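You operate a simulated robot arm through the tools that you are given. There is no shell and no other tool. Be economical: measure what you need, move in short steps, check, and stop when the job is done.

Carry out the task below with a simulated robot arm. There is one attempt and no reset: what you move stays moved.

JOB
Lock the cake in the LINE 1 lidded box; set the day dial to WED and its slider to PM.
Fine: the cake on the square steel tray; lid on, blue catch turned over it; the cakes in the holder stay.

The check looks at the end state, three seconds after you hand in, the way a careful person would. Anything else that was tipped, shoved, dropped, spilled or broken makes it a failure. A push-on lid holds only when it is set on centred and level and pressed home; a screw cap is set on level and turned clockwise until tight.

ROBOT AND FRAMES
A 7-joint arm with a two-finger parallel gripper, fixed in place. Base frame: the origin is at the foot of the arm, x ahead of it, y to its left, z up; the work surface is at about z = 830. Readings come in mm, rad, newtons and seconds.
With the tool pointing down near the work surface it reaches from about 300 to 700 mm from the base axis. Its first joint turns from -1.152 to 1.152 rad. Payload 1.57 kg.
The TCP is the grasp point between the finger pads, 30 mm short of the fingertips. In the tool frame z runs along the fingers and y along their closing line. The gripper opens to 110 mm. The fingers are 24 mm wide and 12 mm thick; the gripper's body (48 by 112 mm) begins 78 mm behind the TCP.
Orientation is that of the tool frame in the base frame, as a unit quaternion [w, x, y, z]. With the fingers straight down and closing along the base's y, the tool's x points along the base's -x, its y along +y and its z along -z.

CONTROLS
- The arm moves only by the tool arm_command. Its argument "steps" is one flat list of numbers, 7 for each row, row after row: the gripper command, from -1 (fully open) to 1 (shut), values between in proportion, then the shift along the base's x, y, z in units of 100 mm (1.0 is 100 mm), then the turn, a rotation vector about the base's x, y, z in units of 45 degrees (1.0 is 45 degrees). In form: [gripper, x, y, z, ax, ay, az, gripper, x, y, z, ax, ay, az, ...]. A call has 1 to 10 rows; each row is the pose to reach, as a shift and turn from the pose commanded when the call began. A call with a number of a shift or a turn outside -1 to 1 is refused whole. Each row takes 0.2 s and may step no farther than 50 mm and 0.15 rad from the row before; otherwise, or with a gripper value out of range, the whole call is refused. Where a pose cannot be reached the arm comes as near as it can. A force on the tool above 90 N (or 10 N above the force at the start of the call, whichever is more), or a blocked arm, ends the call early, and 0.2 s more pass. The fingers move at their own pace (about 108 mm/s each) and stop on an object; they squeeze with about 23 N. The grip force told is the motor's: it shows also when the fingers shut on nothing. Time passes only in rows, and 0.2 s behind the last, so rows that repeat a pose let the fingers close. It gives the time, the measured TCP pose, the force on the tool (base axes), the opening and the grip force at its end, in the units of the frame above (readings bear some noise), with the torque about the TCP (base axes, N m) and any sound that the robot's microphone picked up.
- Cameras (640 x 400 px; columns grow to the right, rows downward): "scene" is fixed at [151.8, -398.3, 1385.8]; the picture's right is [0.85, -0.53, 0.00], its down [-0.44, -0.71, -0.56] and it looks along [0.29, 0.47, -0.83] (base axes); focal length 214 px, centre (320, 200). "wrist" rides on the gripper at [70, 16, -141] in the tool frame; the picture's right is [-0.23, 0.97, 0.00], its down [-0.85, -0.20, -0.48] and it looks along [-0.47, -0.11, 0.88] (tool axes); focal length 222 px, centre (320, 200). There is no depth. A picture from a camera that has moved, and an enlarged one, comes with that camera's place and axes in the base frame and with its lens. The place of the scene camera against the robot may be out by one fixed shift of up to 18 mm in any direction.
- camera(camera): a new picture of that camera. No time passes.
- inspect(camera, box): a new picture of the part [left, top, right, bottom] of that camera's present view, enlarged. No time passes.
- close_job(): hands the job in; it is judged then, once.

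Work in short steps. Places have to be worked out from the pictures, the camera data and where the tool is seen: move nearer, look again, correct. Check each grasp and each placing, and mend what went wrong. You have 120 turns and 84 pictures in all, those below and enlarged ones among them. Open the gripper and draw the arm clear of the work before you hand the job in, unless the task says otherwise; then end with one line.

The tools are called after "Emit:" as a command line: name --argument value ..., lists and objects as JSON in quotes. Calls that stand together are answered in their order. arm_command: Moves the arm, as the interface text tells. Its arguments: {"type":"object","properties":{"steps":{"type":"array"}},"required":["steps"]} The other tools are called the same way: camera (camera) takes a picture; inspect (camera, box) takes an enlarged picture of a part of a camera's view; close_job () hands the job in.

At the start:

```text
t: 0.0
position: [291.9, -198.7, 1169.0]
tool_rot: [-0.001, 0.001, 1.0, 0.0]
force: [0.5, -0.3, -0.3]
torque: [-0.01, 0.0, -0.02]
gripper_width: 109.8
gripper_force: 0.0
```

scene: 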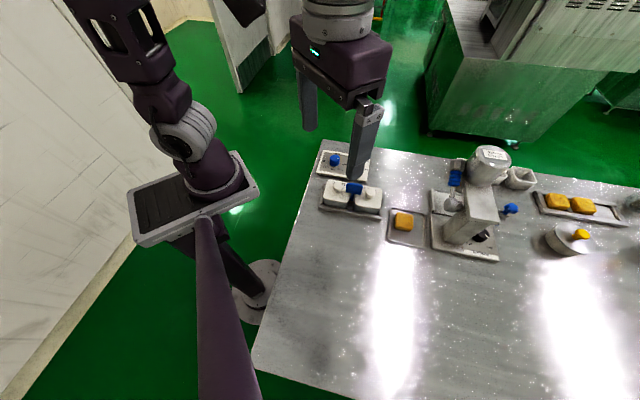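
wrist: 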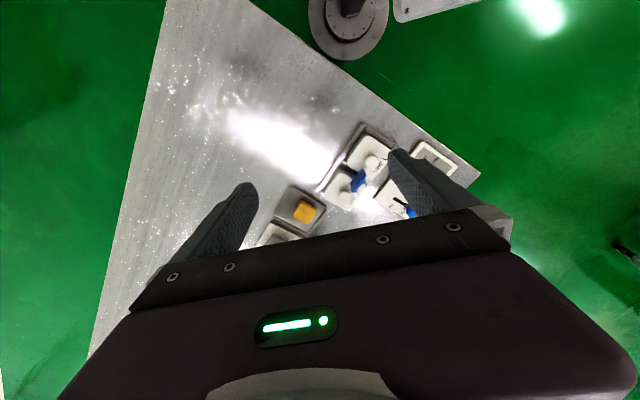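

I start by enlarging the work area in the scene view to identify the pieces.

Emit:
inspect --camera "scene" --box '[300, 130, 460, 270]'

Emit:
inspect --camera "scene" --box '[420, 130, 640, 270]'

```text
2.86 times, centred on (380, 200) of scene
camera zoom: at [151.8, -398.3, 1385.8], right [0.85, -0.53, 0.0], down [-0.44, -0.71, -0.56], along [0.29, 0.47, -0.83], focal length 613 px, centre (149, 200)
```

zoom: 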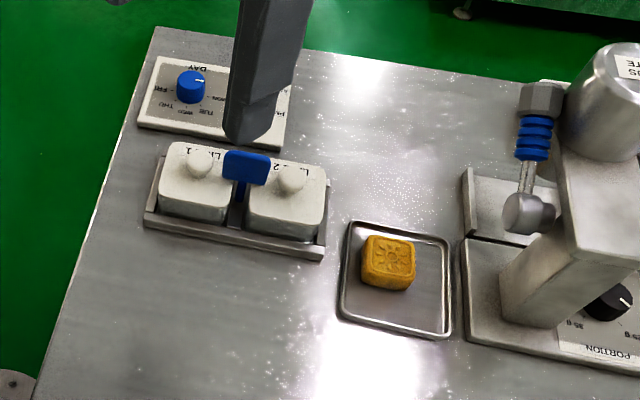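

```text
2.86 times, centred on (530, 200) of scene
camera zoom: at [151.8, -398.3, 1385.8], right [0.85, -0.53, 0.0], down [-0.44, -0.71, -0.56], along [0.29, 0.47, -0.83], focal length 613 px, centre (-280, 200)
```

zoom: 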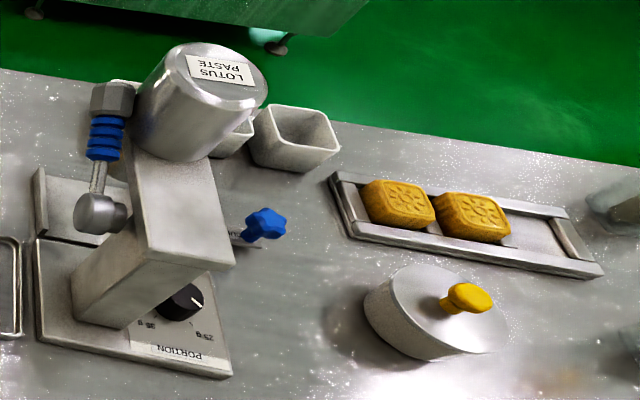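

The Line 1/Line 2 boxes seem to be near (426,-136), the dial panel near (473,22) and the cake near (499,-283). I'll move so the wrist camera can view the boxes and panel.

Emit:
arm_command --steps '[-1, 0.1, 0.4, -0.2, 0, 0, 0, -1, 0.2, 0.8, -0.4, 0, 0, 0, -1, 0.2, 1, -0.7, 0, 0, 0]'

Emit:
arm_command --steps '[-1, 0.1, 0.4, -0.2, 0, 0, 0, -1, 0.1, 0.7, -0.4, 0, 0, 0, -1, 0.1, 0.7, -0.4, 0, 0, 0]'

Emit:
camera --camera "wrist"

Emit:
camera --camera "scene"

```text
t: 0.8
position: [309.5, -99.0, 1101.6]
tool_rot: [-0.001, 0.001, 1.0, 0.001]
force: [-0.1, 0.1, -0.6]
torque: [-0.02, 0.02, 0.0]
gripper_width: 110.1
gripper_force: 0.1
```

```text
t: 1.6
position: [320.9, -28.8, 1060.2]
tool_rot: [-0.001, 0.0, 1.0, -0.001]
force: [0.0, 0.6, 0.5]
torque: [-0.01, -0.02, -0.01]
gripper_width: 109.9
gripper_force: 0.1
```

```text
79 pictures are left
camera wrist: at [251.5, -11.5, 1200.5], right [0.23, 0.97, 0.0], down [0.85, -0.2, 0.48], along [0.47, -0.11, -0.88], focal length 222 px, centre (320, 200)
```

wrist: 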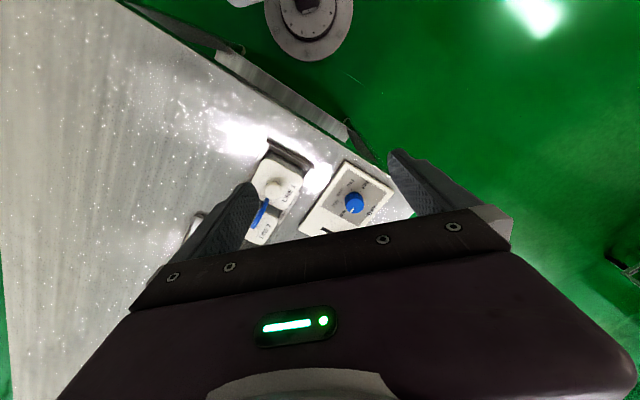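

```text
78 pictures are left
```

scene: 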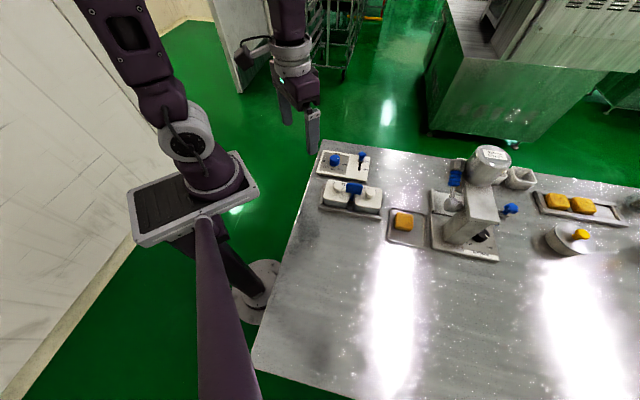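

Panel is now unobscured in the scene view; enlarging both views.

Emit:
inspect --camera "scene" --box '[310, 140, 390, 220]'

Emit:
inspect --camera "wrist" --box '[240, 130, 400, 250]'

```text
5.00 times, centred on (350, 180) of scene
camera zoom: at [151.8, -398.3, 1385.8], right [0.85, -0.53, 0.0], down [-0.44, -0.71, -0.56], along [0.29, 0.47, -0.83], focal length 1072 px, centre (170, 300)
```

zoom: 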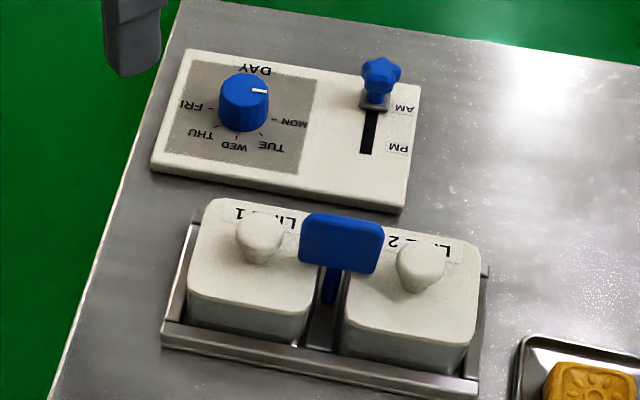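

```text
3.33 times, centred on (320, 190) of wrist
camera zoom: at [251.5, -11.5, 1200.5], right [0.23, 0.97, 0.0], down [0.85, -0.2, 0.48], along [0.47, -0.11, -0.88], focal length 740 px, centre (320, 233)
```

zoom: 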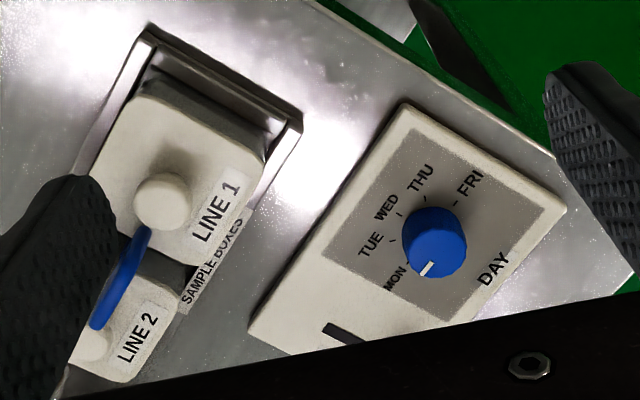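

The catch is a blue paddle on a post between the boxes. I move to look down on the boxes from closer.

Emit:
arm_command --steps '[-1, 0.3, -0.3, 0, 0, 0, 0, -1, 0.6, -0.6, -0.2, 0, 0, 0, -1, 0.9, -0.9, -0.4, 0, 0, 0, -1, 1, -1, -0.5, 0, 0, 0, -1, 1, -1, -0.5, 0, 0, 0]'

Emit:
camera --camera "wrist"

```text
t: 2.8
position: [420.9, -128.1, 1008.5]
tool_rot: [0.0, 0.0, 1.0, 0.0]
force: [0.3, 1.1, -0.2]
torque: [0.0, 0.01, 0.05]
gripper_width: 110.2
gripper_force: 0.1
```

```text
75 pictures are left
camera wrist: at [350.5, -112.6, 1149.4], right [0.23, 0.97, 0.0], down [0.85, -0.2, 0.48], along [0.47, -0.11, -0.88], focal length 222 px, centre (320, 200)
```

wrist: 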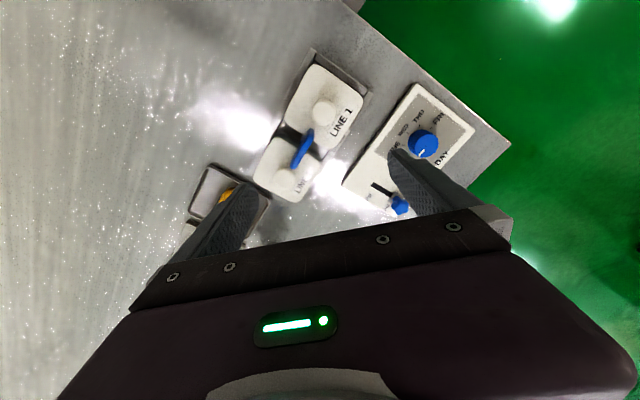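

Emit:
inspect --camera "wrist" --box '[240, 40, 400, 220]'

Emit:
inspect --camera "wrist" --box '[340, 70, 500, 220]'

```text
2.22 times, centred on (320, 130) of wrist
camera zoom: at [350.5, -112.6, 1149.4], right [0.23, 0.97, 0.0], down [0.85, -0.2, 0.48], along [0.47, -0.11, -0.88], focal length 494 px, centre (320, 356)
```

zoom: 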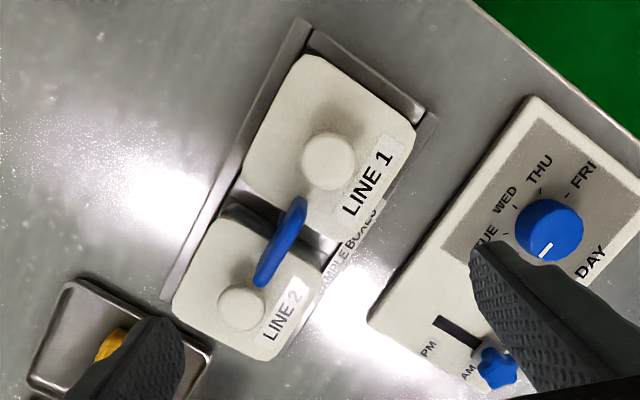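

```text
2.67 times, centred on (420, 145) of wrist
camera zoom: at [350.5, -112.6, 1149.4], right [0.23, 0.97, 0.0], down [0.85, -0.2, 0.48], along [0.47, -0.11, -0.88], focal length 592 px, centre (53, 347)
```

zoom: 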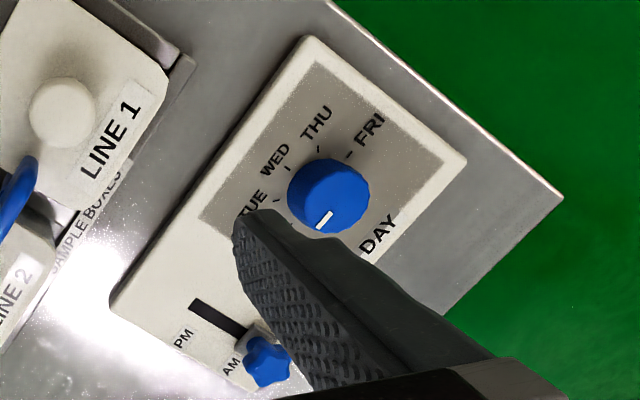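

I zoom tightly on the catch to understand its geometry.

Emit:
inspect --camera "scene" --box '[332, 172, 376, 212]'

Emit:
inspect --camera "wrist" --box '[275, 110, 345, 180]'

```text
10.00 times, centred on (354, 192) of scene
camera zoom: at [151.8, -398.3, 1385.8], right [0.85, -0.53, 0.0], down [-0.44, -0.71, -0.56], along [0.29, 0.47, -0.83], focal length 2145 px, centre (-20, 280)
```

zoom: 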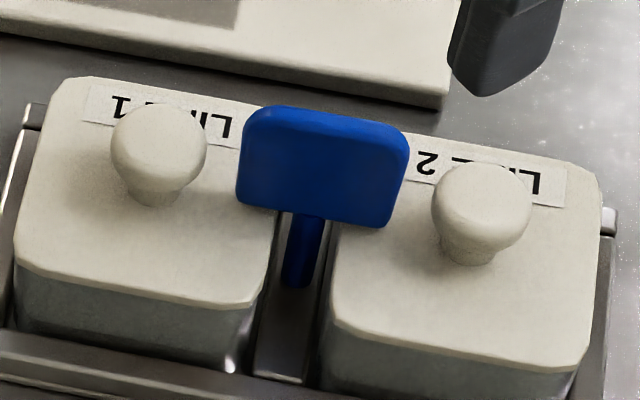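

```text
5.71 times, centred on (310, 145) of wrist
camera zoom: at [350.5, -112.6, 1149.4], right [0.23, 0.97, 0.0], down [0.85, -0.2, 0.48], along [0.47, -0.11, -0.88], focal length 1269 px, centre (377, 514)
```

zoom: 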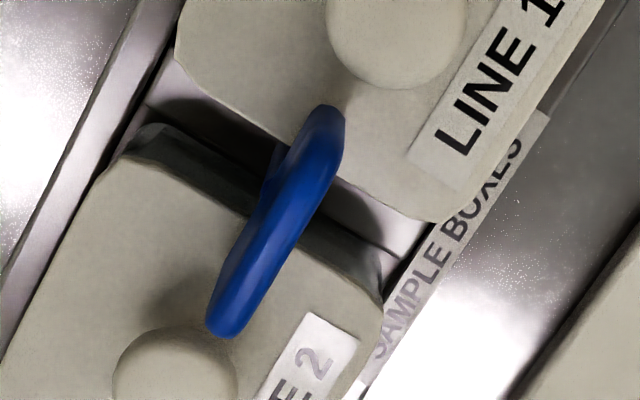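

Triangulating gives Line 1 knob top ≈(381.5,-116,896), Line 2 knob ≈(446,-179), so the post is at ≈(414,-147), row direction ≈ -44°, and the paddle is about 870–913 high lying along the row (over both lids). I turn the gripper -44° above the post and look.

Emit:
arm_command --steps '[-1, 0, -0.1, 0, 0, 0, -0.18, -1, -0.07, -0.2, 0, 0, 0, -0.36, -1, -0.07, -0.2, 0, 0, 0, -0.54, -1, -0.07, -0.2, 0, 0, 0, -0.72, -1, -0.07, -0.2, 0, 0, 0, -0.87, -1, -0.07, -0.2, 0, 0, 0, -0.985, -1, -0.07, -0.2, 0, 0, 0, -0.985]'

Emit:
camera --camera "wrist"

Emit:
camera --camera "scene"

```text
t: 4.4
position: [413.7, -149.4, 1010.3]
tool_rot: [0.0, 0.377, 0.926, -0.001]
force: [-0.5, -0.3, 0.2]
torque: [-0.05, -0.04, 0.01]
gripper_width: 109.9
gripper_force: 0.1
```

```text
70 pictures are left
camera wrist: at [375.3, -88.4, 1150.4], right [0.84, 0.54, 0.0], down [0.47, -0.74, 0.48], along [0.26, -0.4, -0.88], focal length 222 px, centre (320, 200)
```

wrist: 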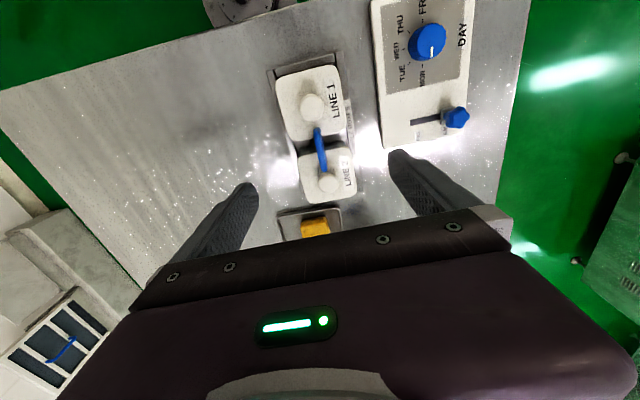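

```text
69 pictures are left
```

scene: 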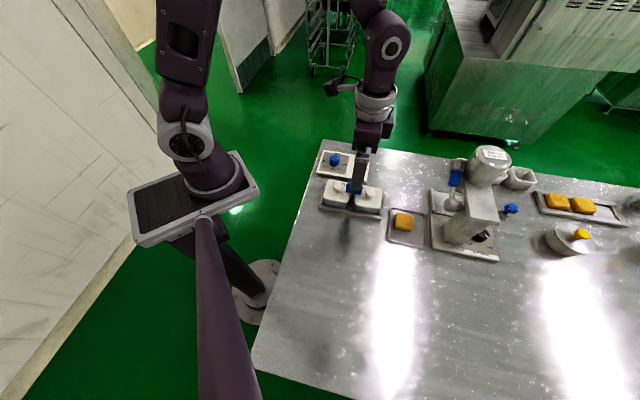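

Emit:
inspect --camera "wrist" --box '[260, 60, 380, 220]'

Emit:
inspect --camera "wrist" --box '[360, 0, 490, 150]'

```text
2.50 times, centred on (320, 140) of wrist
camera zoom: at [375.3, -88.4, 1150.4], right [0.84, 0.54, 0.0], down [0.47, -0.74, 0.48], along [0.26, -0.4, -0.88], focal length 555 px, centre (320, 350)
```

zoom: 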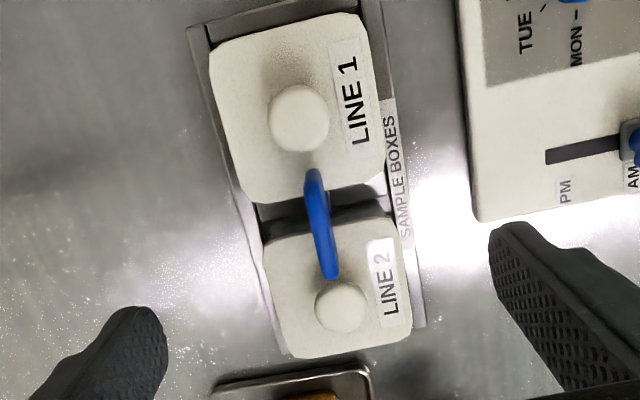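

```text
2.67 times, centred on (425, 75) of wrist
camera zoom: at [375.3, -88.4, 1150.4], right [0.84, 0.54, 0.0], down [0.47, -0.74, 0.48], along [0.26, -0.4, -0.88], focal length 592 px, centre (40, 533)
```

zoom: 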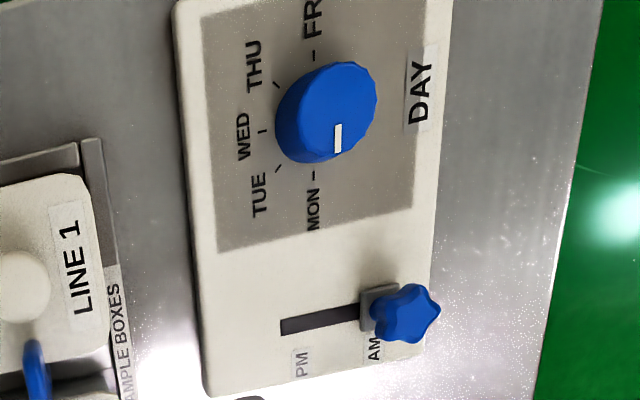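

Post centre ≈(414,-146), paddle angle ≈ -46°. Narrow the gripper to ~55 mm and descend around the paddle (TCP z≈913, tips well above lids).

Emit:
arm_command --steps '[0, 0.0, 0.03, 0, 0, 0, -0.03, 0, 0.0, 0.03, -0.4, 0, 0, -0.03, 0, 0.0, 0.03, -0.75, 0, 0, -0.03, 0, 0.0, 0.03, -0.97, 0, 0, -0.03, 0, 0.0, 0.03, -0.97, 0, 0, -0.03]'

Emit:
camera --camera "wrist"

Emit:
inspect --camera "scene" --box '[310, 140, 410, 220]'

```text
t: 5.6
position: [412.4, -145.3, 914.4]
tool_rot: [0.0, 0.388, 0.922, 0.0]
force: [-0.5, -1.1, -0.5]
torque: [-0.02, -0.02, -0.01]
gripper_width: 54.8
gripper_force: 0.0
```

```text
66 pictures are left
camera wrist: at [375.9, -83.2, 1054.4], right [0.86, 0.52, 0.0], down [0.45, -0.75, 0.48], along [0.25, -0.41, -0.88], focal length 222 px, centre (320, 200)
```

wrist: 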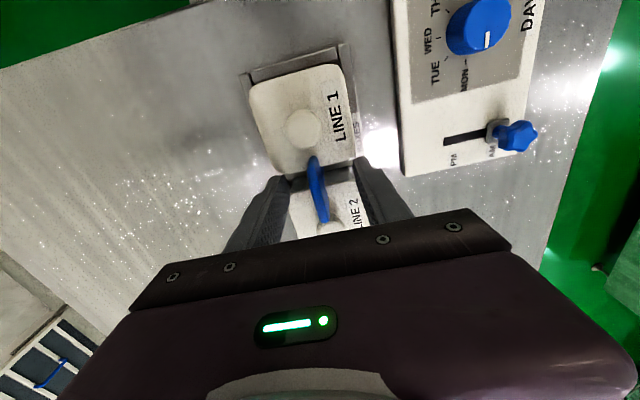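

```text
5.00 times, centred on (360, 180) of scene
camera zoom: at [151.8, -398.3, 1385.8], right [0.85, -0.53, 0.0], down [-0.44, -0.71, -0.56], along [0.29, 0.47, -0.83], focal length 1072 px, centre (120, 300)
```

zoom: 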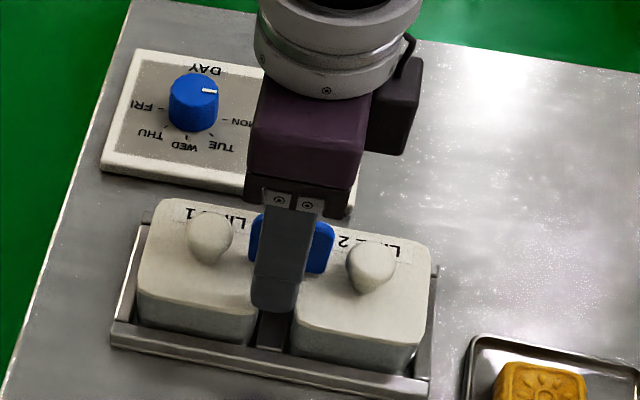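

Fingers straddle the paddle well. Close on it.

Emit:
arm_command --steps '[1, 0, 0, 0, 0, 0, 0, 1, 0, 0, 0, 0, 0, 0, 1, 0, 0, 0, 0, 0, 0]'

```text
t: 6.4
position: [413.0, -146.1, 913.8]
tool_rot: [0.0, 0.388, 0.921, -0.001]
force: [-14.7, -15.8, -5.0]
torque: [-0.27, -0.39, 0.59]
gripper_width: 7.6
gripper_force: 26.9
```

A side force of ~21 N shows a small offset; I shift ~2 mm with it and ease the yaw.

Emit:
arm_command --steps '[1, -0.01, -0.01, 0, 0, 0, 0.02, 1, -0.02, -0.02, 0, 0, 0, 0.04, 1, -0.02, -0.02, 0, 0, 0, 0.04]'

```text
t: 7.2
position: [411.8, -146.0, 914.7]
tool_rot: [0.001, 0.373, 0.928, 0.0]
force: [-3.9, 2.3, 22.7]
torque: [-0.28, 0.32, -0.03]
gripper_width: 7.7
gripper_force: 27.0
```

Side force is gone. Now test turning the paddle about the vertical, a few degrees counter-clockwise.

Emit:
arm_command --steps '[1, 0, 0, 0, 0, 0, 0.08, 1, 0, 0, 0, 0, 0, 0.16, 1, 0, 0, 0, 0, 0, 0.16]'

```text
t: 8.0
position: [411.4, -146.4, 913.2]
tool_rot: [0.0, 0.314, 0.949, 0.0]
force: [-4.5, 11.0, 20.4]
torque: [0.24, 0.13, 0.01]
gripper_width: 7.8
gripper_force: 26.9
```

It turns freely. Continue the turn to about 90°.

Emit:
arm_command --steps '[1, 0, 0, 0.005, 0, 0, 0.16, 1, 0, 0, 0.01, 0, 0, 0.32, 1, 0, 0, 0.01, 0, 0, 0.48, 1, 0, 0, 0.01, 0, 0, 0.64, 1, 0, 0, 0.01, 0, 0, 0.8, 1, 0, 0, 0.01, 0, 0, 0.9, 1, 0, 0, 0.01, 0, 0, 0.9]'

Emit:
camera --camera "wrist"

Emit:
inspect --camera "scene" --box '[310, 140, 410, 220]'

```text
t: 9.6
position: [411.4, -148.3, 913.1]
tool_rot: [-0.001, -0.034, 0.999, 0.0]
force: [-3.7, -3.4, -21.8]
torque: [-0.1, 0.1, 0.03]
gripper_width: 7.9
gripper_force: 27.2
```

```text
64 pictures are left
camera wrist: at [340.6, -136.8, 1054.6], right [0.16, 0.99, 0.0], down [0.87, -0.14, 0.48], along [0.47, -0.08, -0.88], focal length 222 px, centre (320, 200)
```

wrist: 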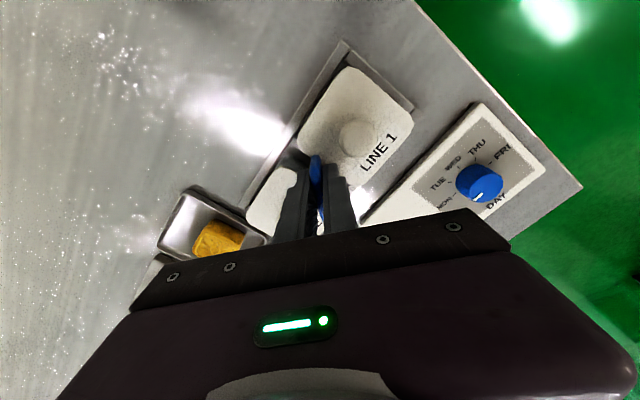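

```text
5.00 times, centred on (360, 180) of scene
camera zoom: at [151.9, -398.5, 1385.8], right [0.85, -0.53, 0.0], down [-0.44, -0.71, -0.56], along [0.29, 0.47, -0.83], focal length 1072 px, centre (120, 300)
```

zoom: 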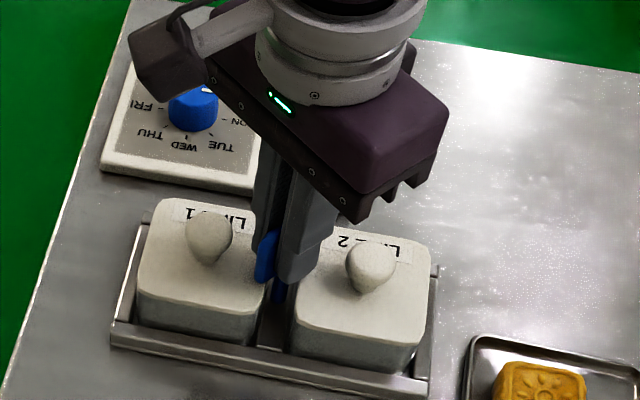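

The paddle turns with the grip. Continue another 40° to be square with the gap.

Emit:
arm_command --steps '[1, 0, 0, -0.005, 0, 0, 0.16, 1, 0, 0, -0.005, 0, 0, 0.32, 1, 0, 0, -0.005, 0, 0, 0.48, 1, 0, 0, -0.005, 0, 0, 0.64, 1, 0, 0, -0.005, 0, 0, 0.8, 1, 0, 0, -0.005, 0, 0, 0.9, 1, 0, 0, -0.005, 0, 0, 0.9]'

```text
t: 11.2
position: [413.8, -147.7, 913.4]
tool_rot: [0.002, -0.378, 0.926, -0.002]
force: [9.8, -39.5, 12.1]
torque: [-0.1, 0.2, -0.05]
gripper_width: 7.7
gripper_force: 26.9
```

Turned. Open only slightly (knobs are near), then rise.

Emit:
arm_command --steps '[0.6, 0, 0, 0, 0, 0, 0, 0.6, 0, 0, 0, 0, 0, 0, 0.6, 0, 0, 0.4, 0, 0, 0, 0.6, 0, 0, 0.8, 0, 0, 0, 0.6, 0, 0, 0.8, 0, 0, 0]'

Emit:
camera --camera "wrist"

Emit:
inspect --camera "scene" --box '[320, 160, 400, 220]'

```text
t: 12.4
position: [412.0, -148.7, 994.9]
tool_rot: [0.0, -0.377, 0.926, 0.001]
force: [-0.8, -0.4, -0.1]
torque: [-0.01, -0.02, -0.01]
gripper_width: 22.0
gripper_force: 0.1
```

```text
62 pictures are left
camera wrist: at [351.1, -185.7, 1133.3], right [-0.52, 0.86, 0.0], down [0.75, 0.45, 0.48], along [0.41, 0.25, -0.88], focal length 222 px, centre (320, 200)
```

wrist: 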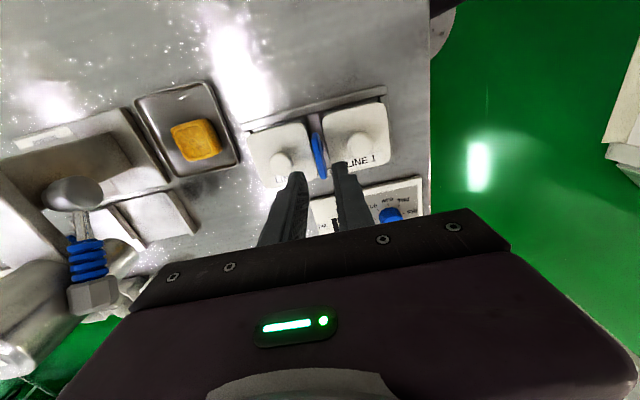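

```text
6.67 times, centred on (360, 190) of scene
camera zoom: at [151.8, -398.3, 1385.8], right [0.85, -0.53, 0.0], down [-0.44, -0.71, -0.56], along [0.29, 0.47, -0.83], focal length 1430 px, centre (53, 267)
```

zoom: 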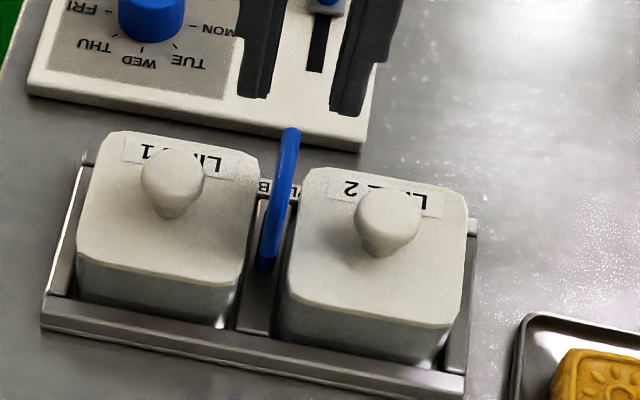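

Catch released both lids. Now go above the Line 1 knob (382,-115) with yaw back to -45°.

Emit:
arm_command --steps '[0.3, -0.1, 0.1, 0.2, 0, 0, -0.18, 0.1, -0.2, 0.2, 0.2, 0, 0, -0.36, 0, -0.3, 0.32, 0.2, 0, 0, -0.54, 0, -0.3, 0.32, 0.2, 0, 0, -0.72, 0, -0.3, 0.32, 0.2, 0, 0, -0.9, 0, -0.3, 0.32, 0.2, 0, 0, -0.99, 0, -0.3, 0.32, 0.2, 0, 0, -0.99]'

Emit:
arm_command --steps '[0, 0, 0, 0, 0, 0, -0.18, 0, 0, 0, 0, 0, 0, -0.36, 0, 0, 0, 0, 0, 0, -0.54, 0, 0, 0, 0, 0, 0, -0.72, 0, 0, 0, 0, 0, 0, -0.9, 0, 0, 0, 0, 0, 0, -0.98, 0, 0, 0, 0, 0, 0, -0.98]'

Emit:
camera --camera "wrist"

```text
t: 14.0
position: [381.2, -115.6, 1014.0]
tool_rot: [0.001, 0.003, 1.0, 0.0]
force: [-0.6, 0.2, -0.7]
torque: [0.0, -0.02, -0.01]
gripper_width: 55.3
gripper_force: 0.1
```

```text
t: 15.6
position: [380.7, -116.6, 1012.9]
tool_rot: [0.0, 0.377, 0.926, 0.0]
force: [0.4, -0.1, -0.3]
torque: [0.0, -0.01, -0.01]
gripper_width: 54.9
gripper_force: 0.1
```

```text
60 pictures are left
camera wrist: at [343.2, -55.1, 1153.6], right [0.84, 0.54, 0.0], down [0.47, -0.74, 0.48], along [0.26, -0.4, -0.88], focal length 222 px, centre (320, 200)
```

wrist: 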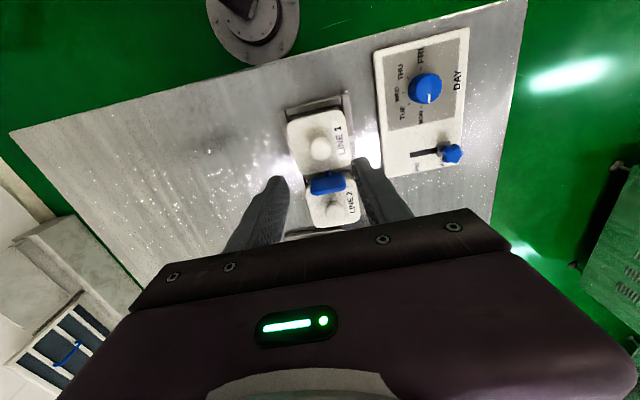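

Knob is centred under the tool. Descend.

Emit:
arm_command --steps '[0, 0.01, 0.0, -0.45, 0, 0, 0, 0, 0.01, 0.0, -0.9, 0, 0, 0, 0, 0.01, 0.0, -0.99, 0, 0, 0, 0, 0.01, 0.0, -0.99, 0, 0, 0]'

Emit:
arm_command --steps '[0, 0, 0, -0.1, 0, 0, 0, 0, 0, 0, -0.1, 0, 0, 0]'

Emit:
inspect --camera "scene" --box '[320, 160, 400, 220]'

Emit:
inspect --camera "wrist" --box '[230, 60, 410, 240]'

```text
t: 16.6
position: [384.2, -115.0, 915.0]
tool_rot: [0.0, 0.377, 0.926, 0.0]
force: [-0.4, -0.3, 0.4]
torque: [-0.01, -0.02, 0.01]
gripper_width: 55.2
gripper_force: 0.0
```

```text
t: 17.4
position: [382.6, -115.8, 907.0]
tool_rot: [0.002, 0.378, 0.926, 0.001]
force: [-7.4, 2.6, 31.8]
torque: [-0.06, 0.42, 0.0]
gripper_width: 55.0
gripper_force: 0.1
stopped in row 2: the force on the tool passed its limit at 93 N (the readings are from after the stop); the commanded pose is now the measured one
```

```text
6.67 times, centred on (360, 190) of scene
camera zoom: at [151.2, -398.1, 1386.0], right [0.85, -0.53, 0.0], down [-0.44, -0.71, -0.56], along [0.29, 0.47, -0.83], focal length 1430 px, centre (53, 267)
```

zoom: 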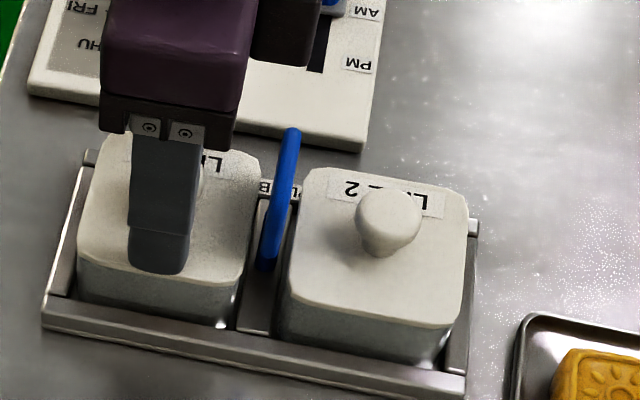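

```text
2.22 times, centred on (320, 150) of wrist
camera zoom: at [343.9, -54.6, 1047.1], right [0.84, 0.54, 0.0], down [0.47, -0.74, 0.48], along [0.26, -0.4, -0.88], focal length 494 px, centre (320, 311)
```

zoom: 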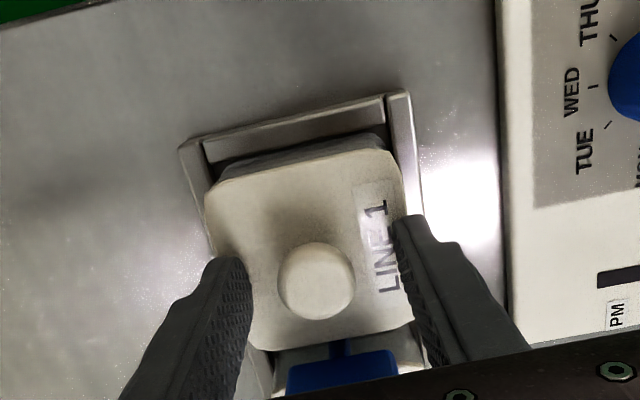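

Fingertips touched the lid at TCP 907, so the lid top is ≈877. Rise 2.5 mm and close on the knob.

Emit:
arm_command --steps '[0, 0, 0, 0.03, 0, 0, 0, 1, 0, 0, 0.03, 0, 0, 0, 1, 0, 0, 0.03, 0, 0, 0, 1, 0, 0, 0.03, 0, 0, 0]'

```text
t: 18.4
position: [384.0, -116.6, 909.8]
tool_rot: [0.001, 0.376, 0.927, 0.0]
force: [0.6, 0.3, 0.9]
torque: [-0.01, -0.03, 0.0]
gripper_width: 24.4
gripper_force: 22.7
heard: snap
```

Knob gripped at 24 mm. Lift slowly.

Emit:
arm_command --steps '[1, 0, 0, 0.05, 0, 0, 0, 1, 0, 0, 0.1, 0, 0, 0, 1, 0, 0, 0.25, 0, 0, 0, 1, 0, 0, 0.5, 0, 0, 0, 1, 0, 0, 0.8, 0, 0, 0, 1, 0, 0, 0.8, 0, 0, 0]'

Emit:
camera --camera "scene"

Emit:
camera --camera "wrist"

```text
t: 19.8
position: [383.8, -115.8, 988.7]
tool_rot: [0.002, 0.378, 0.926, 0.0]
force: [0.4, -0.5, 0.7]
torque: [0.01, 0.01, 0.01]
gripper_width: 24.2
gripper_force: 22.6
```

```text
57 pictures are left
```

scene: 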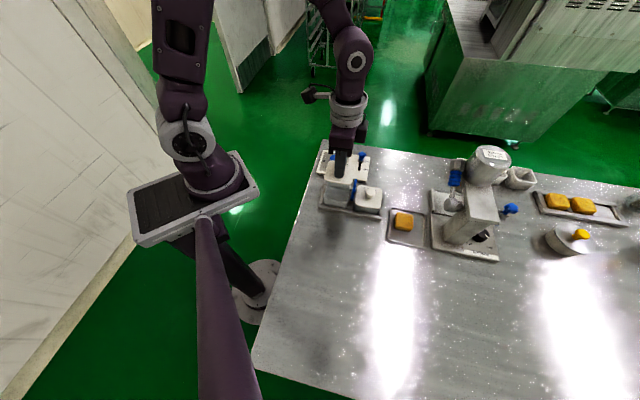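

```text
56 pictures are left
camera wrist: at [345.1, -55.4, 1128.5], right [0.84, 0.54, 0.0], down [0.47, -0.74, 0.48], along [0.26, -0.4, -0.88], focal length 222 px, centre (320, 200)
```

wrist: 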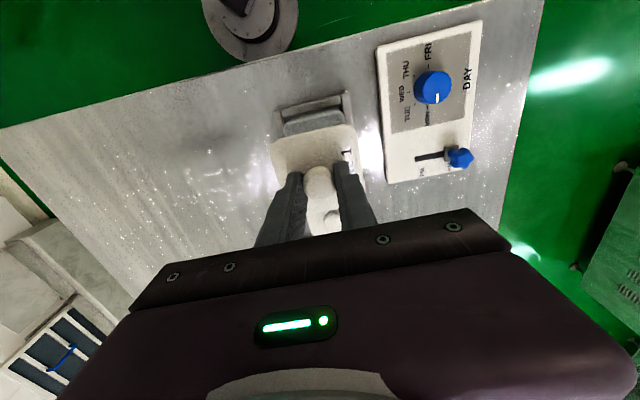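

Emit:
inspect --camera "scene" --box '[310, 140, 410, 220]'

```text
5.00 times, centred on (360, 180) of scene
camera zoom: at [151.8, -398.3, 1385.8], right [0.85, -0.53, 0.0], down [-0.44, -0.71, -0.56], along [0.29, 0.47, -0.83], focal length 1072 px, centre (120, 300)
```

zoom: 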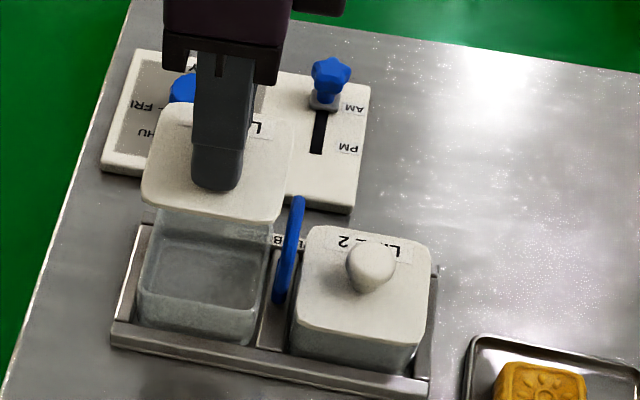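

Lid is off and the box stayed. I carry the lid to free table at about (330,-240).

Emit:
arm_command --steps '[1, -0.14, -0.3, 0, 0, 0, 0, 1, -0.28, -0.6, 0, 0, 0, 0, 1, -0.42, -0.95, 0, 0, 0, 0, 1, -0.42, -0.95, 0, 0, 0, 0]'

Emit:
arm_command --steps '[1, -0.12, -0.3, -0.3, 0, 0, 0, 1, -0.12, -0.3, -0.7, 0, 0, 0, 1, -0.12, -0.3, -0.95, 0, 0, 0, 1, -0.12, -0.3, -0.95, 0, 0, 0]'

Emit:
inspect --camera "scene" --box '[310, 170, 430, 260]'

```text
t: 20.8
position: [342.7, -212.3, 989.1]
tool_rot: [0.002, 0.377, 0.926, 0.0]
force: [-0.6, -0.3, 0.1]
torque: [0.01, -0.01, -0.02]
gripper_width: 24.5
gripper_force: 23.1
```

```text
t: 21.8
position: [330.7, -239.4, 892.9]
tool_rot: [0.002, 0.377, 0.926, 0.0]
force: [-0.3, -0.9, 0.0]
torque: [0.03, 0.04, 0.03]
gripper_width: 24.5
gripper_force: 22.5
```

```text
4.44 times, centred on (370, 215) of scene
camera zoom: at [151.8, -398.3, 1385.8], right [0.85, -0.53, 0.0], down [-0.44, -0.71, -0.56], along [0.29, 0.47, -0.83], focal length 953 px, centre (98, 133)
```

zoom: 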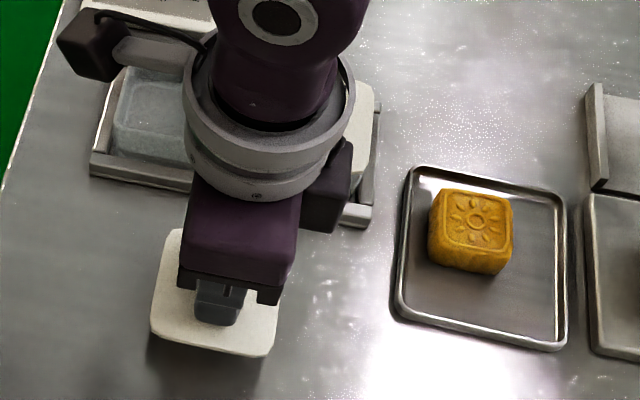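

Lower in small steps until contact with the table.

Emit:
arm_command --steps '[1, 0, 0, -0.05, 0, 0, 0, 1, 0, 0, -0.1, 0, 0, 0, 1, 0, 0, -0.1, 0, 0, 0]'

Emit:
arm_command --steps '[1, 0, 0, -0.04, 0, 0, 0, 1, 0, 0, -0.08, 0, 0, 0, 1, 0, 0, -0.08, 0, 0, 0]'

```text
t: 22.6
position: [329.7, -239.6, 883.4]
tool_rot: [0.003, 0.377, 0.926, 0.001]
force: [0.3, 0.3, -0.4]
torque: [0.0, 0.0, 0.0]
gripper_width: 24.2
gripper_force: 23.0
```

```text
t: 23.4
position: [329.6, -239.8, 875.8]
tool_rot: [0.002, 0.377, 0.926, 0.0]
force: [-0.3, 0.4, -0.6]
torque: [-0.02, 0.01, 0.01]
gripper_width: 24.4
gripper_force: 22.9
```

Emit:
arm_command --steps '[1, 0, 0, -0.03, 0, 0, 0, 1, 0, 0, -0.05, 0, 0, 0, 1, 0, 0, -0.05, 0, 0, 0]'

```text
t: 24.2
position: [330.0, -240.2, 870.5]
tool_rot: [0.002, 0.377, 0.926, -0.001]
force: [0.2, 0.4, 0.8]
torque: [0.0, 0.01, 0.01]
gripper_width: 24.6
gripper_force: 22.9
```

No contact yet; keep lowering gently.

Emit:
arm_command --steps '[1, 0, 0, -0.02, 0, 0, 0, 1, 0, 0, -0.03, 0, 0, 0, 1, 0, 0, -0.03, 0, 0, 0]'

```text
t: 25.0
position: [329.2, -241.1, 868.4]
tool_rot: [0.003, 0.377, 0.926, 0.0]
force: [-4.7, 4.2, 27.1]
torque: [0.04, 0.07, 0.03]
gripper_width: 24.6
gripper_force: 23.4
```

Contact at TCP ≈868. Release and rise.

Emit:
arm_command --steps '[0.1, 0, 0, 0.01, 0, 0, 0, 0.1, 0, 0, 0.01, 0, 0, 0, 0.1, 0, 0, 0.5, 0, 0, 0, -0.4, 0, 0, 0.95, 0, 0, 0, -0.4, 0, 0, 0.95, 0, 0, 0]'

Emit:
arm_command --steps '[-1, 0.2, 0.05, 0.3, 0, 0, 0.18, -1, 0.5, 0.1, 0.4, 0, 0, 0.36, -1, 0.9, 0.1, 0.4, 0, 0, 0.54, -1, 0.9, 0.1, 0.4, 0, 0, 0.72, -1, 0.9, 0.1, 0.4, 0, 0, 0.72]'

Emit:
camera --camera "wrist"

Emit:
inspect --camera "scene" --box '[310, 160, 450, 260]'

```text
t: 26.2
position: [329.7, -242.7, 963.8]
tool_rot: [0.002, 0.377, 0.926, 0.001]
force: [-0.9, 1.2, 0.1]
torque: [0.0, 0.03, -0.03]
gripper_width: 77.1
gripper_force: 0.0
```

```text
t: 27.4
position: [420.5, -230.2, 1003.6]
tool_rot: [0.001, 0.103, 0.995, 0.0]
force: [-0.3, -0.2, -1.5]
torque: [-0.03, 0.04, -0.01]
gripper_width: 110.0
gripper_force: 0.1
```

```text
53 pictures are left
camera wrist: at [355.0, -199.6, 1143.2], right [0.42, 0.91, 0.0], down [0.79, -0.37, 0.48], along [0.44, -0.2, -0.88], focal length 222 px, centre (320, 200)
```

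wrist: 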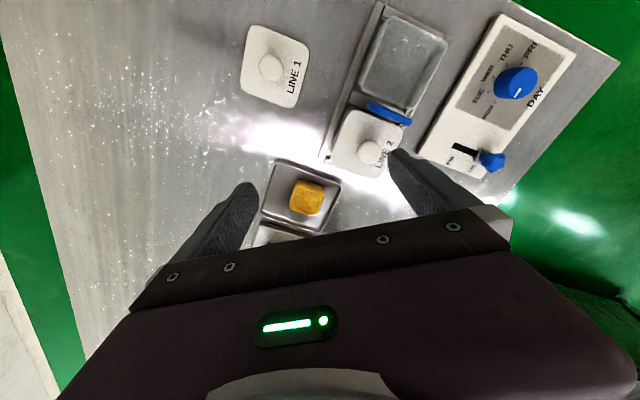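

```text
4.00 times, centred on (380, 210) of scene
camera zoom: at [151.8, -398.3, 1385.8], right [0.85, -0.53, 0.0], down [-0.44, -0.71, -0.56], along [0.29, 0.47, -0.83], focal length 858 px, centre (80, 160)
```

zoom: 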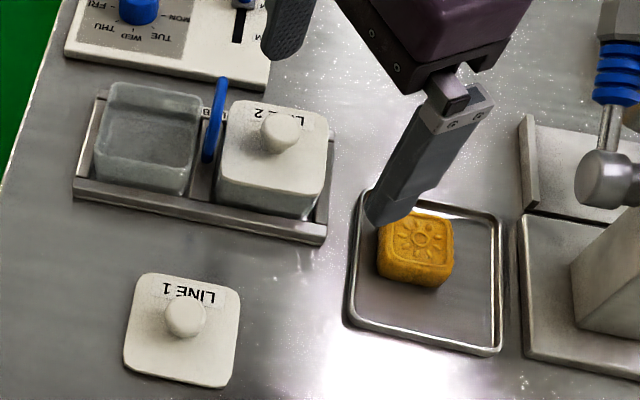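

Lid is safely placed. Zoom the wrist view on the cake and on the open box.

Emit:
inspect --camera "wrist" --box '[250, 150, 350, 240]'

Emit:
inspect --camera "wrist" --box '[320, 0, 470, 180]'

```text
4.44 times, centred on (300, 195) of wrist
camera zoom: at [355.0, -199.6, 1143.2], right [0.42, 0.91, 0.0], down [0.79, -0.37, 0.48], along [0.44, -0.2, -0.88], focal length 987 px, centre (409, 222)
```

zoom: 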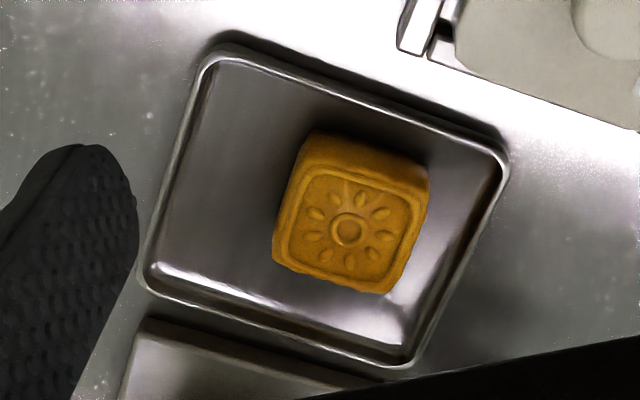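

```text
2.22 times, centred on (395, 90) of wrist
camera zoom: at [355.0, -199.6, 1143.2], right [0.42, 0.91, 0.0], down [0.79, -0.37, 0.48], along [0.44, -0.2, -0.88], focal length 494 px, centre (153, 444)
```

zoom: 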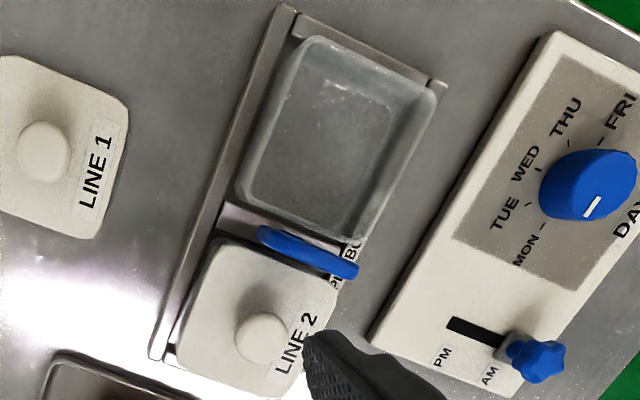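

Cake top centre ≈(489,-282), edges at ±45° like the box; cake ≈42 mm, box opening ≈60×55 mm. I'll grip it with the fingers closing along the box row (yaw +45°), so first rotate and hover above the cake.

Emit:
arm_command --steps '[-1, 0.2, -0.1, 0, 0, 0, 0.18, -1, 0.4, -0.3, 0, 0, 0, 0.36, -1, 0.68, -0.52, 0, 0, 0, 0.54, -1, 0.68, -0.52, 0, 0, 0, 0.72, -1, 0.68, -0.52, 0, 0, 0, 0.9, -1, 0.68, -0.52, 0, 0, 0, 0.9]'

Emit:
arm_command --steps '[-1, 0, 0, -0.1, 0, 0, 0.18, -1, 0, 0, -0.2, 0, 0, 0.36, -1, 0, 0, -0.2, 0, 0, 0.36]'

Emit:
camera --camera "wrist"

```text
t: 28.8
position: [488.1, -283.6, 1003.3]
tool_rot: [0.001, -0.248, 0.969, 0.002]
force: [0.4, 0.4, -0.3]
torque: [-0.01, 0.01, -0.07]
gripper_width: 109.8
gripper_force: 0.2
```

```text
t: 29.6
position: [486.5, -283.8, 983.1]
tool_rot: [0.001, -0.382, 0.924, 0.002]
force: [-1.1, 0.1, -0.6]
torque: [0.03, 0.01, -0.03]
gripper_width: 110.1
gripper_force: 0.0
```

```text
49 pictures are left
camera wrist: at [426.0, -321.1, 1123.3], right [-0.53, 0.85, 0.0], down [0.75, 0.46, 0.48], along [0.41, 0.26, -0.88], focal length 222 px, centre (320, 200)
```

wrist: 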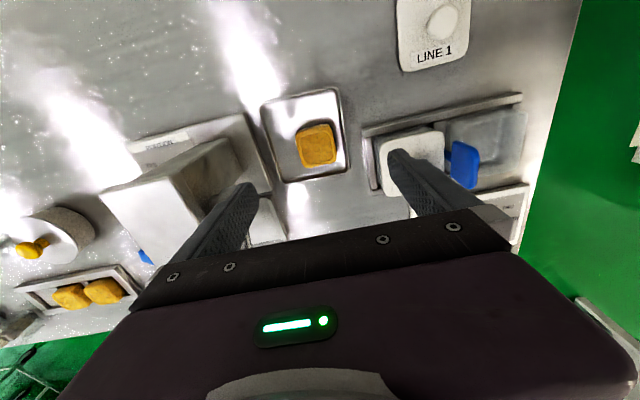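

Emit:
inspect --camera "wrist" --box '[250, 80, 380, 210]'

Emit:
inspect --camera "scene" --box '[370, 150, 470, 250]'

```text
3.08 times, centred on (315, 145) of wrist
camera zoom: at [426.0, -321.1, 1123.3], right [-0.53, 0.85, 0.0], down [0.75, 0.46, 0.48], along [0.41, 0.26, -0.88], focal length 684 px, centre (335, 369)
```

zoom: 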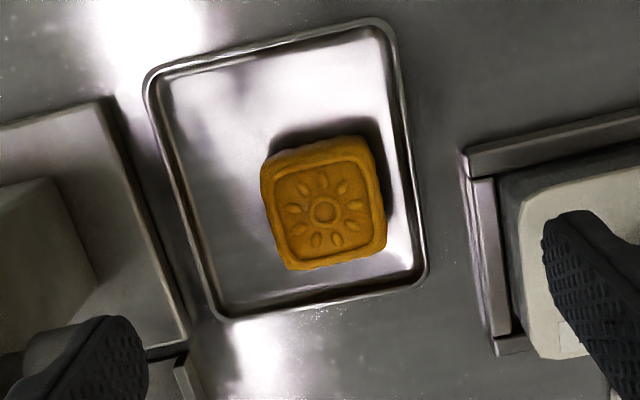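

```text
4.00 times, centred on (420, 200) of scene
camera zoom: at [151.8, -398.3, 1385.8], right [0.85, -0.53, 0.0], down [-0.44, -0.71, -0.56], along [0.29, 0.47, -0.83], focal length 858 px, centre (-80, 200)
```

zoom: 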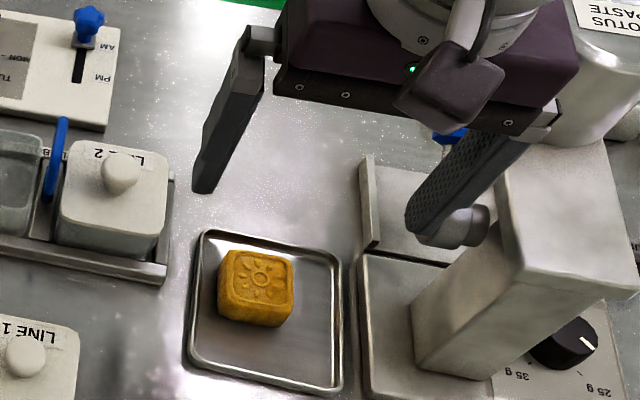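

The gripper body at this yaw comes near the dispenser, so I'll grip the cake with yaw -45° instead (body clear of the dispenser); the cake is at ≈(490.5,-282.5). Rotate back while at height.

Emit:
arm_command --steps '[-0.3, 0, 0, 0.1, 0, 0, -0.18, -0.3, 0, 0, 0.1, 0, 0, -0.36, -0.3, 0, 0, 0.1, 0, 0, -0.54, -0.3, 0, 0, 0.1, 0, 0, -0.72, -0.3, 0, 0, 0.1, 0, 0, -0.9, -0.3, 0, 0, 0.1, 0, 0, -1, -0.3, 0, 0, 0.1, 0, 0, -1]'

Emit:
arm_command --steps '[-0.3, 0.03, 0, 0, 0, 0, -0.18, -0.3, 0.03, 0, 0, 0, 0, -0.36, -0.3, 0.03, 0, 0, 0, 0, -0.54, -0.3, 0.03, 0, 0, 0, 0, -0.72, -0.3, 0.03, 0, 0, 0, 0, -0.9, -0.3, 0.03, 0, 0, 0, 0, -1, -0.3, 0.03, 0, 0, 0, 0, -1]'

Emit:
camera --camera "wrist"

Emit:
camera --camera "scene"

```text
t: 31.2
position: [488.1, -283.0, 992.5]
tool_rot: [0.002, 0.003, 1.0, 0.001]
force: [0.0, 0.0, 0.3]
torque: [-0.04, 0.01, -0.02]
gripper_width: 71.7
gripper_force: 0.2
```

```text
t: 32.8
position: [491.2, -283.1, 993.4]
tool_rot: [0.002, 0.385, 0.923, 0.001]
force: [0.4, -0.4, 0.7]
torque: [-0.01, -0.02, -0.02]
gripper_width: 71.7
gripper_force: 0.0
```

```text
46 pictures are left
camera wrist: at [452.6, -221.4, 1133.4], right [0.85, 0.52, 0.0], down [0.46, -0.75, 0.48], along [0.25, -0.41, -0.88], focal length 222 px, centre (320, 200)
```

wrist: 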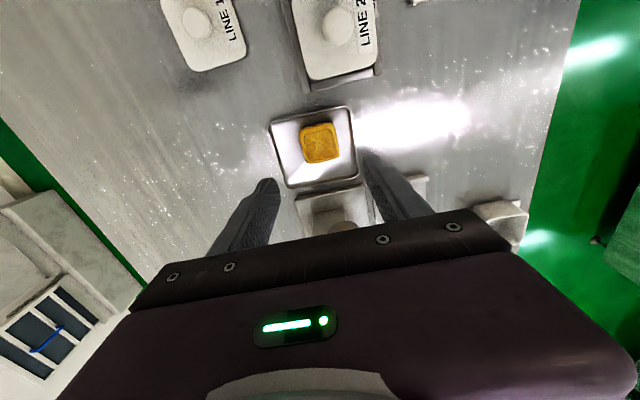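

```text
45 pictures are left
```

scene: 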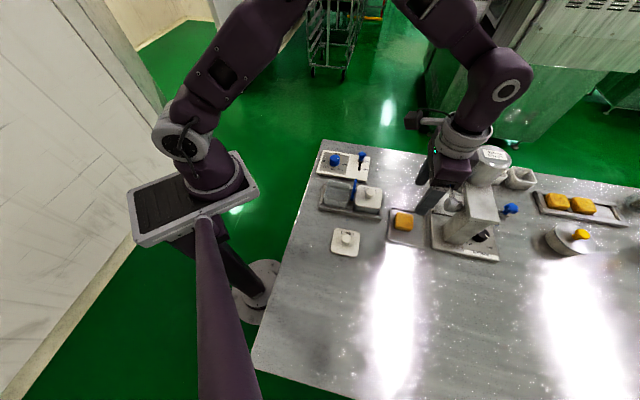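

Cake is centred. Descend to grip only its upper part (TCP ≈882).

Emit:
arm_command --steps '[-0.3, 0, 0, -0.4, 0, 0, 0, -0.3, 0, 0, -0.8, 0, 0, 0, -0.3, 0, 0, -1, 0, 0, 0, -0.3, 0, 0, -1, 0, 0, 0]'

Emit:
arm_command --steps '[-0.3, 0, 0, -0.1, 0, 0, 0, -0.3, 0, 0, -0.1, 0, 0, 0]'

Emit:
inspect --camera "scene" --box '[370, 150, 470, 250]'

Emit:
inspect --camera "wrist" --box '[240, 100, 400, 240]'

```text
t: 33.8
position: [491.5, -282.8, 892.2]
tool_rot: [0.002, 0.385, 0.923, 0.001]
force: [-0.5, -0.7, 0.4]
torque: [0.03, 0.01, 0.01]
gripper_width: 71.6
gripper_force: 0.0
```

```text
t: 34.4
position: [491.0, -283.0, 882.6]
tool_rot: [0.002, 0.385, 0.923, 0.0]
force: [0.0, -0.3, -0.6]
torque: [-0.02, -0.01, 0.0]
gripper_width: 71.4
gripper_force: 0.1
```

```text
4.00 times, centred on (420, 200) of scene
camera zoom: at [151.8, -398.3, 1385.8], right [0.85, -0.53, 0.0], down [-0.44, -0.71, -0.56], along [0.29, 0.47, -0.83], focal length 858 px, centre (-80, 200)
```

zoom: 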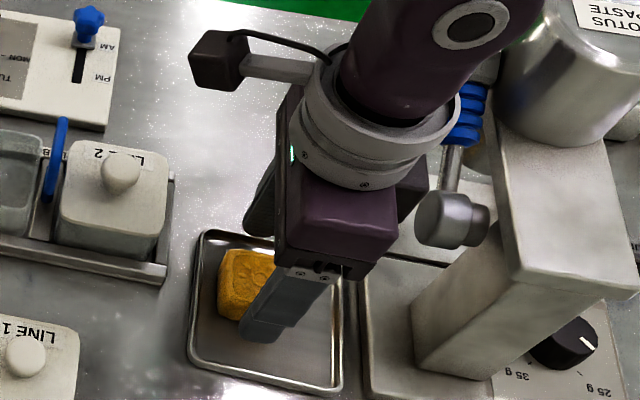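

```text
2.86 times, centred on (320, 170) of wrist
camera zoom: at [453.1, -221.5, 1023.1], right [0.85, 0.52, 0.0], down [0.46, -0.75, 0.48], along [0.25, -0.41, -0.88], focal length 635 px, centre (320, 286)
```

zoom: 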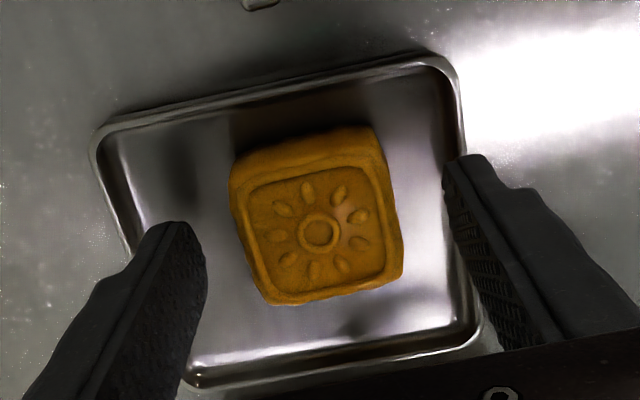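

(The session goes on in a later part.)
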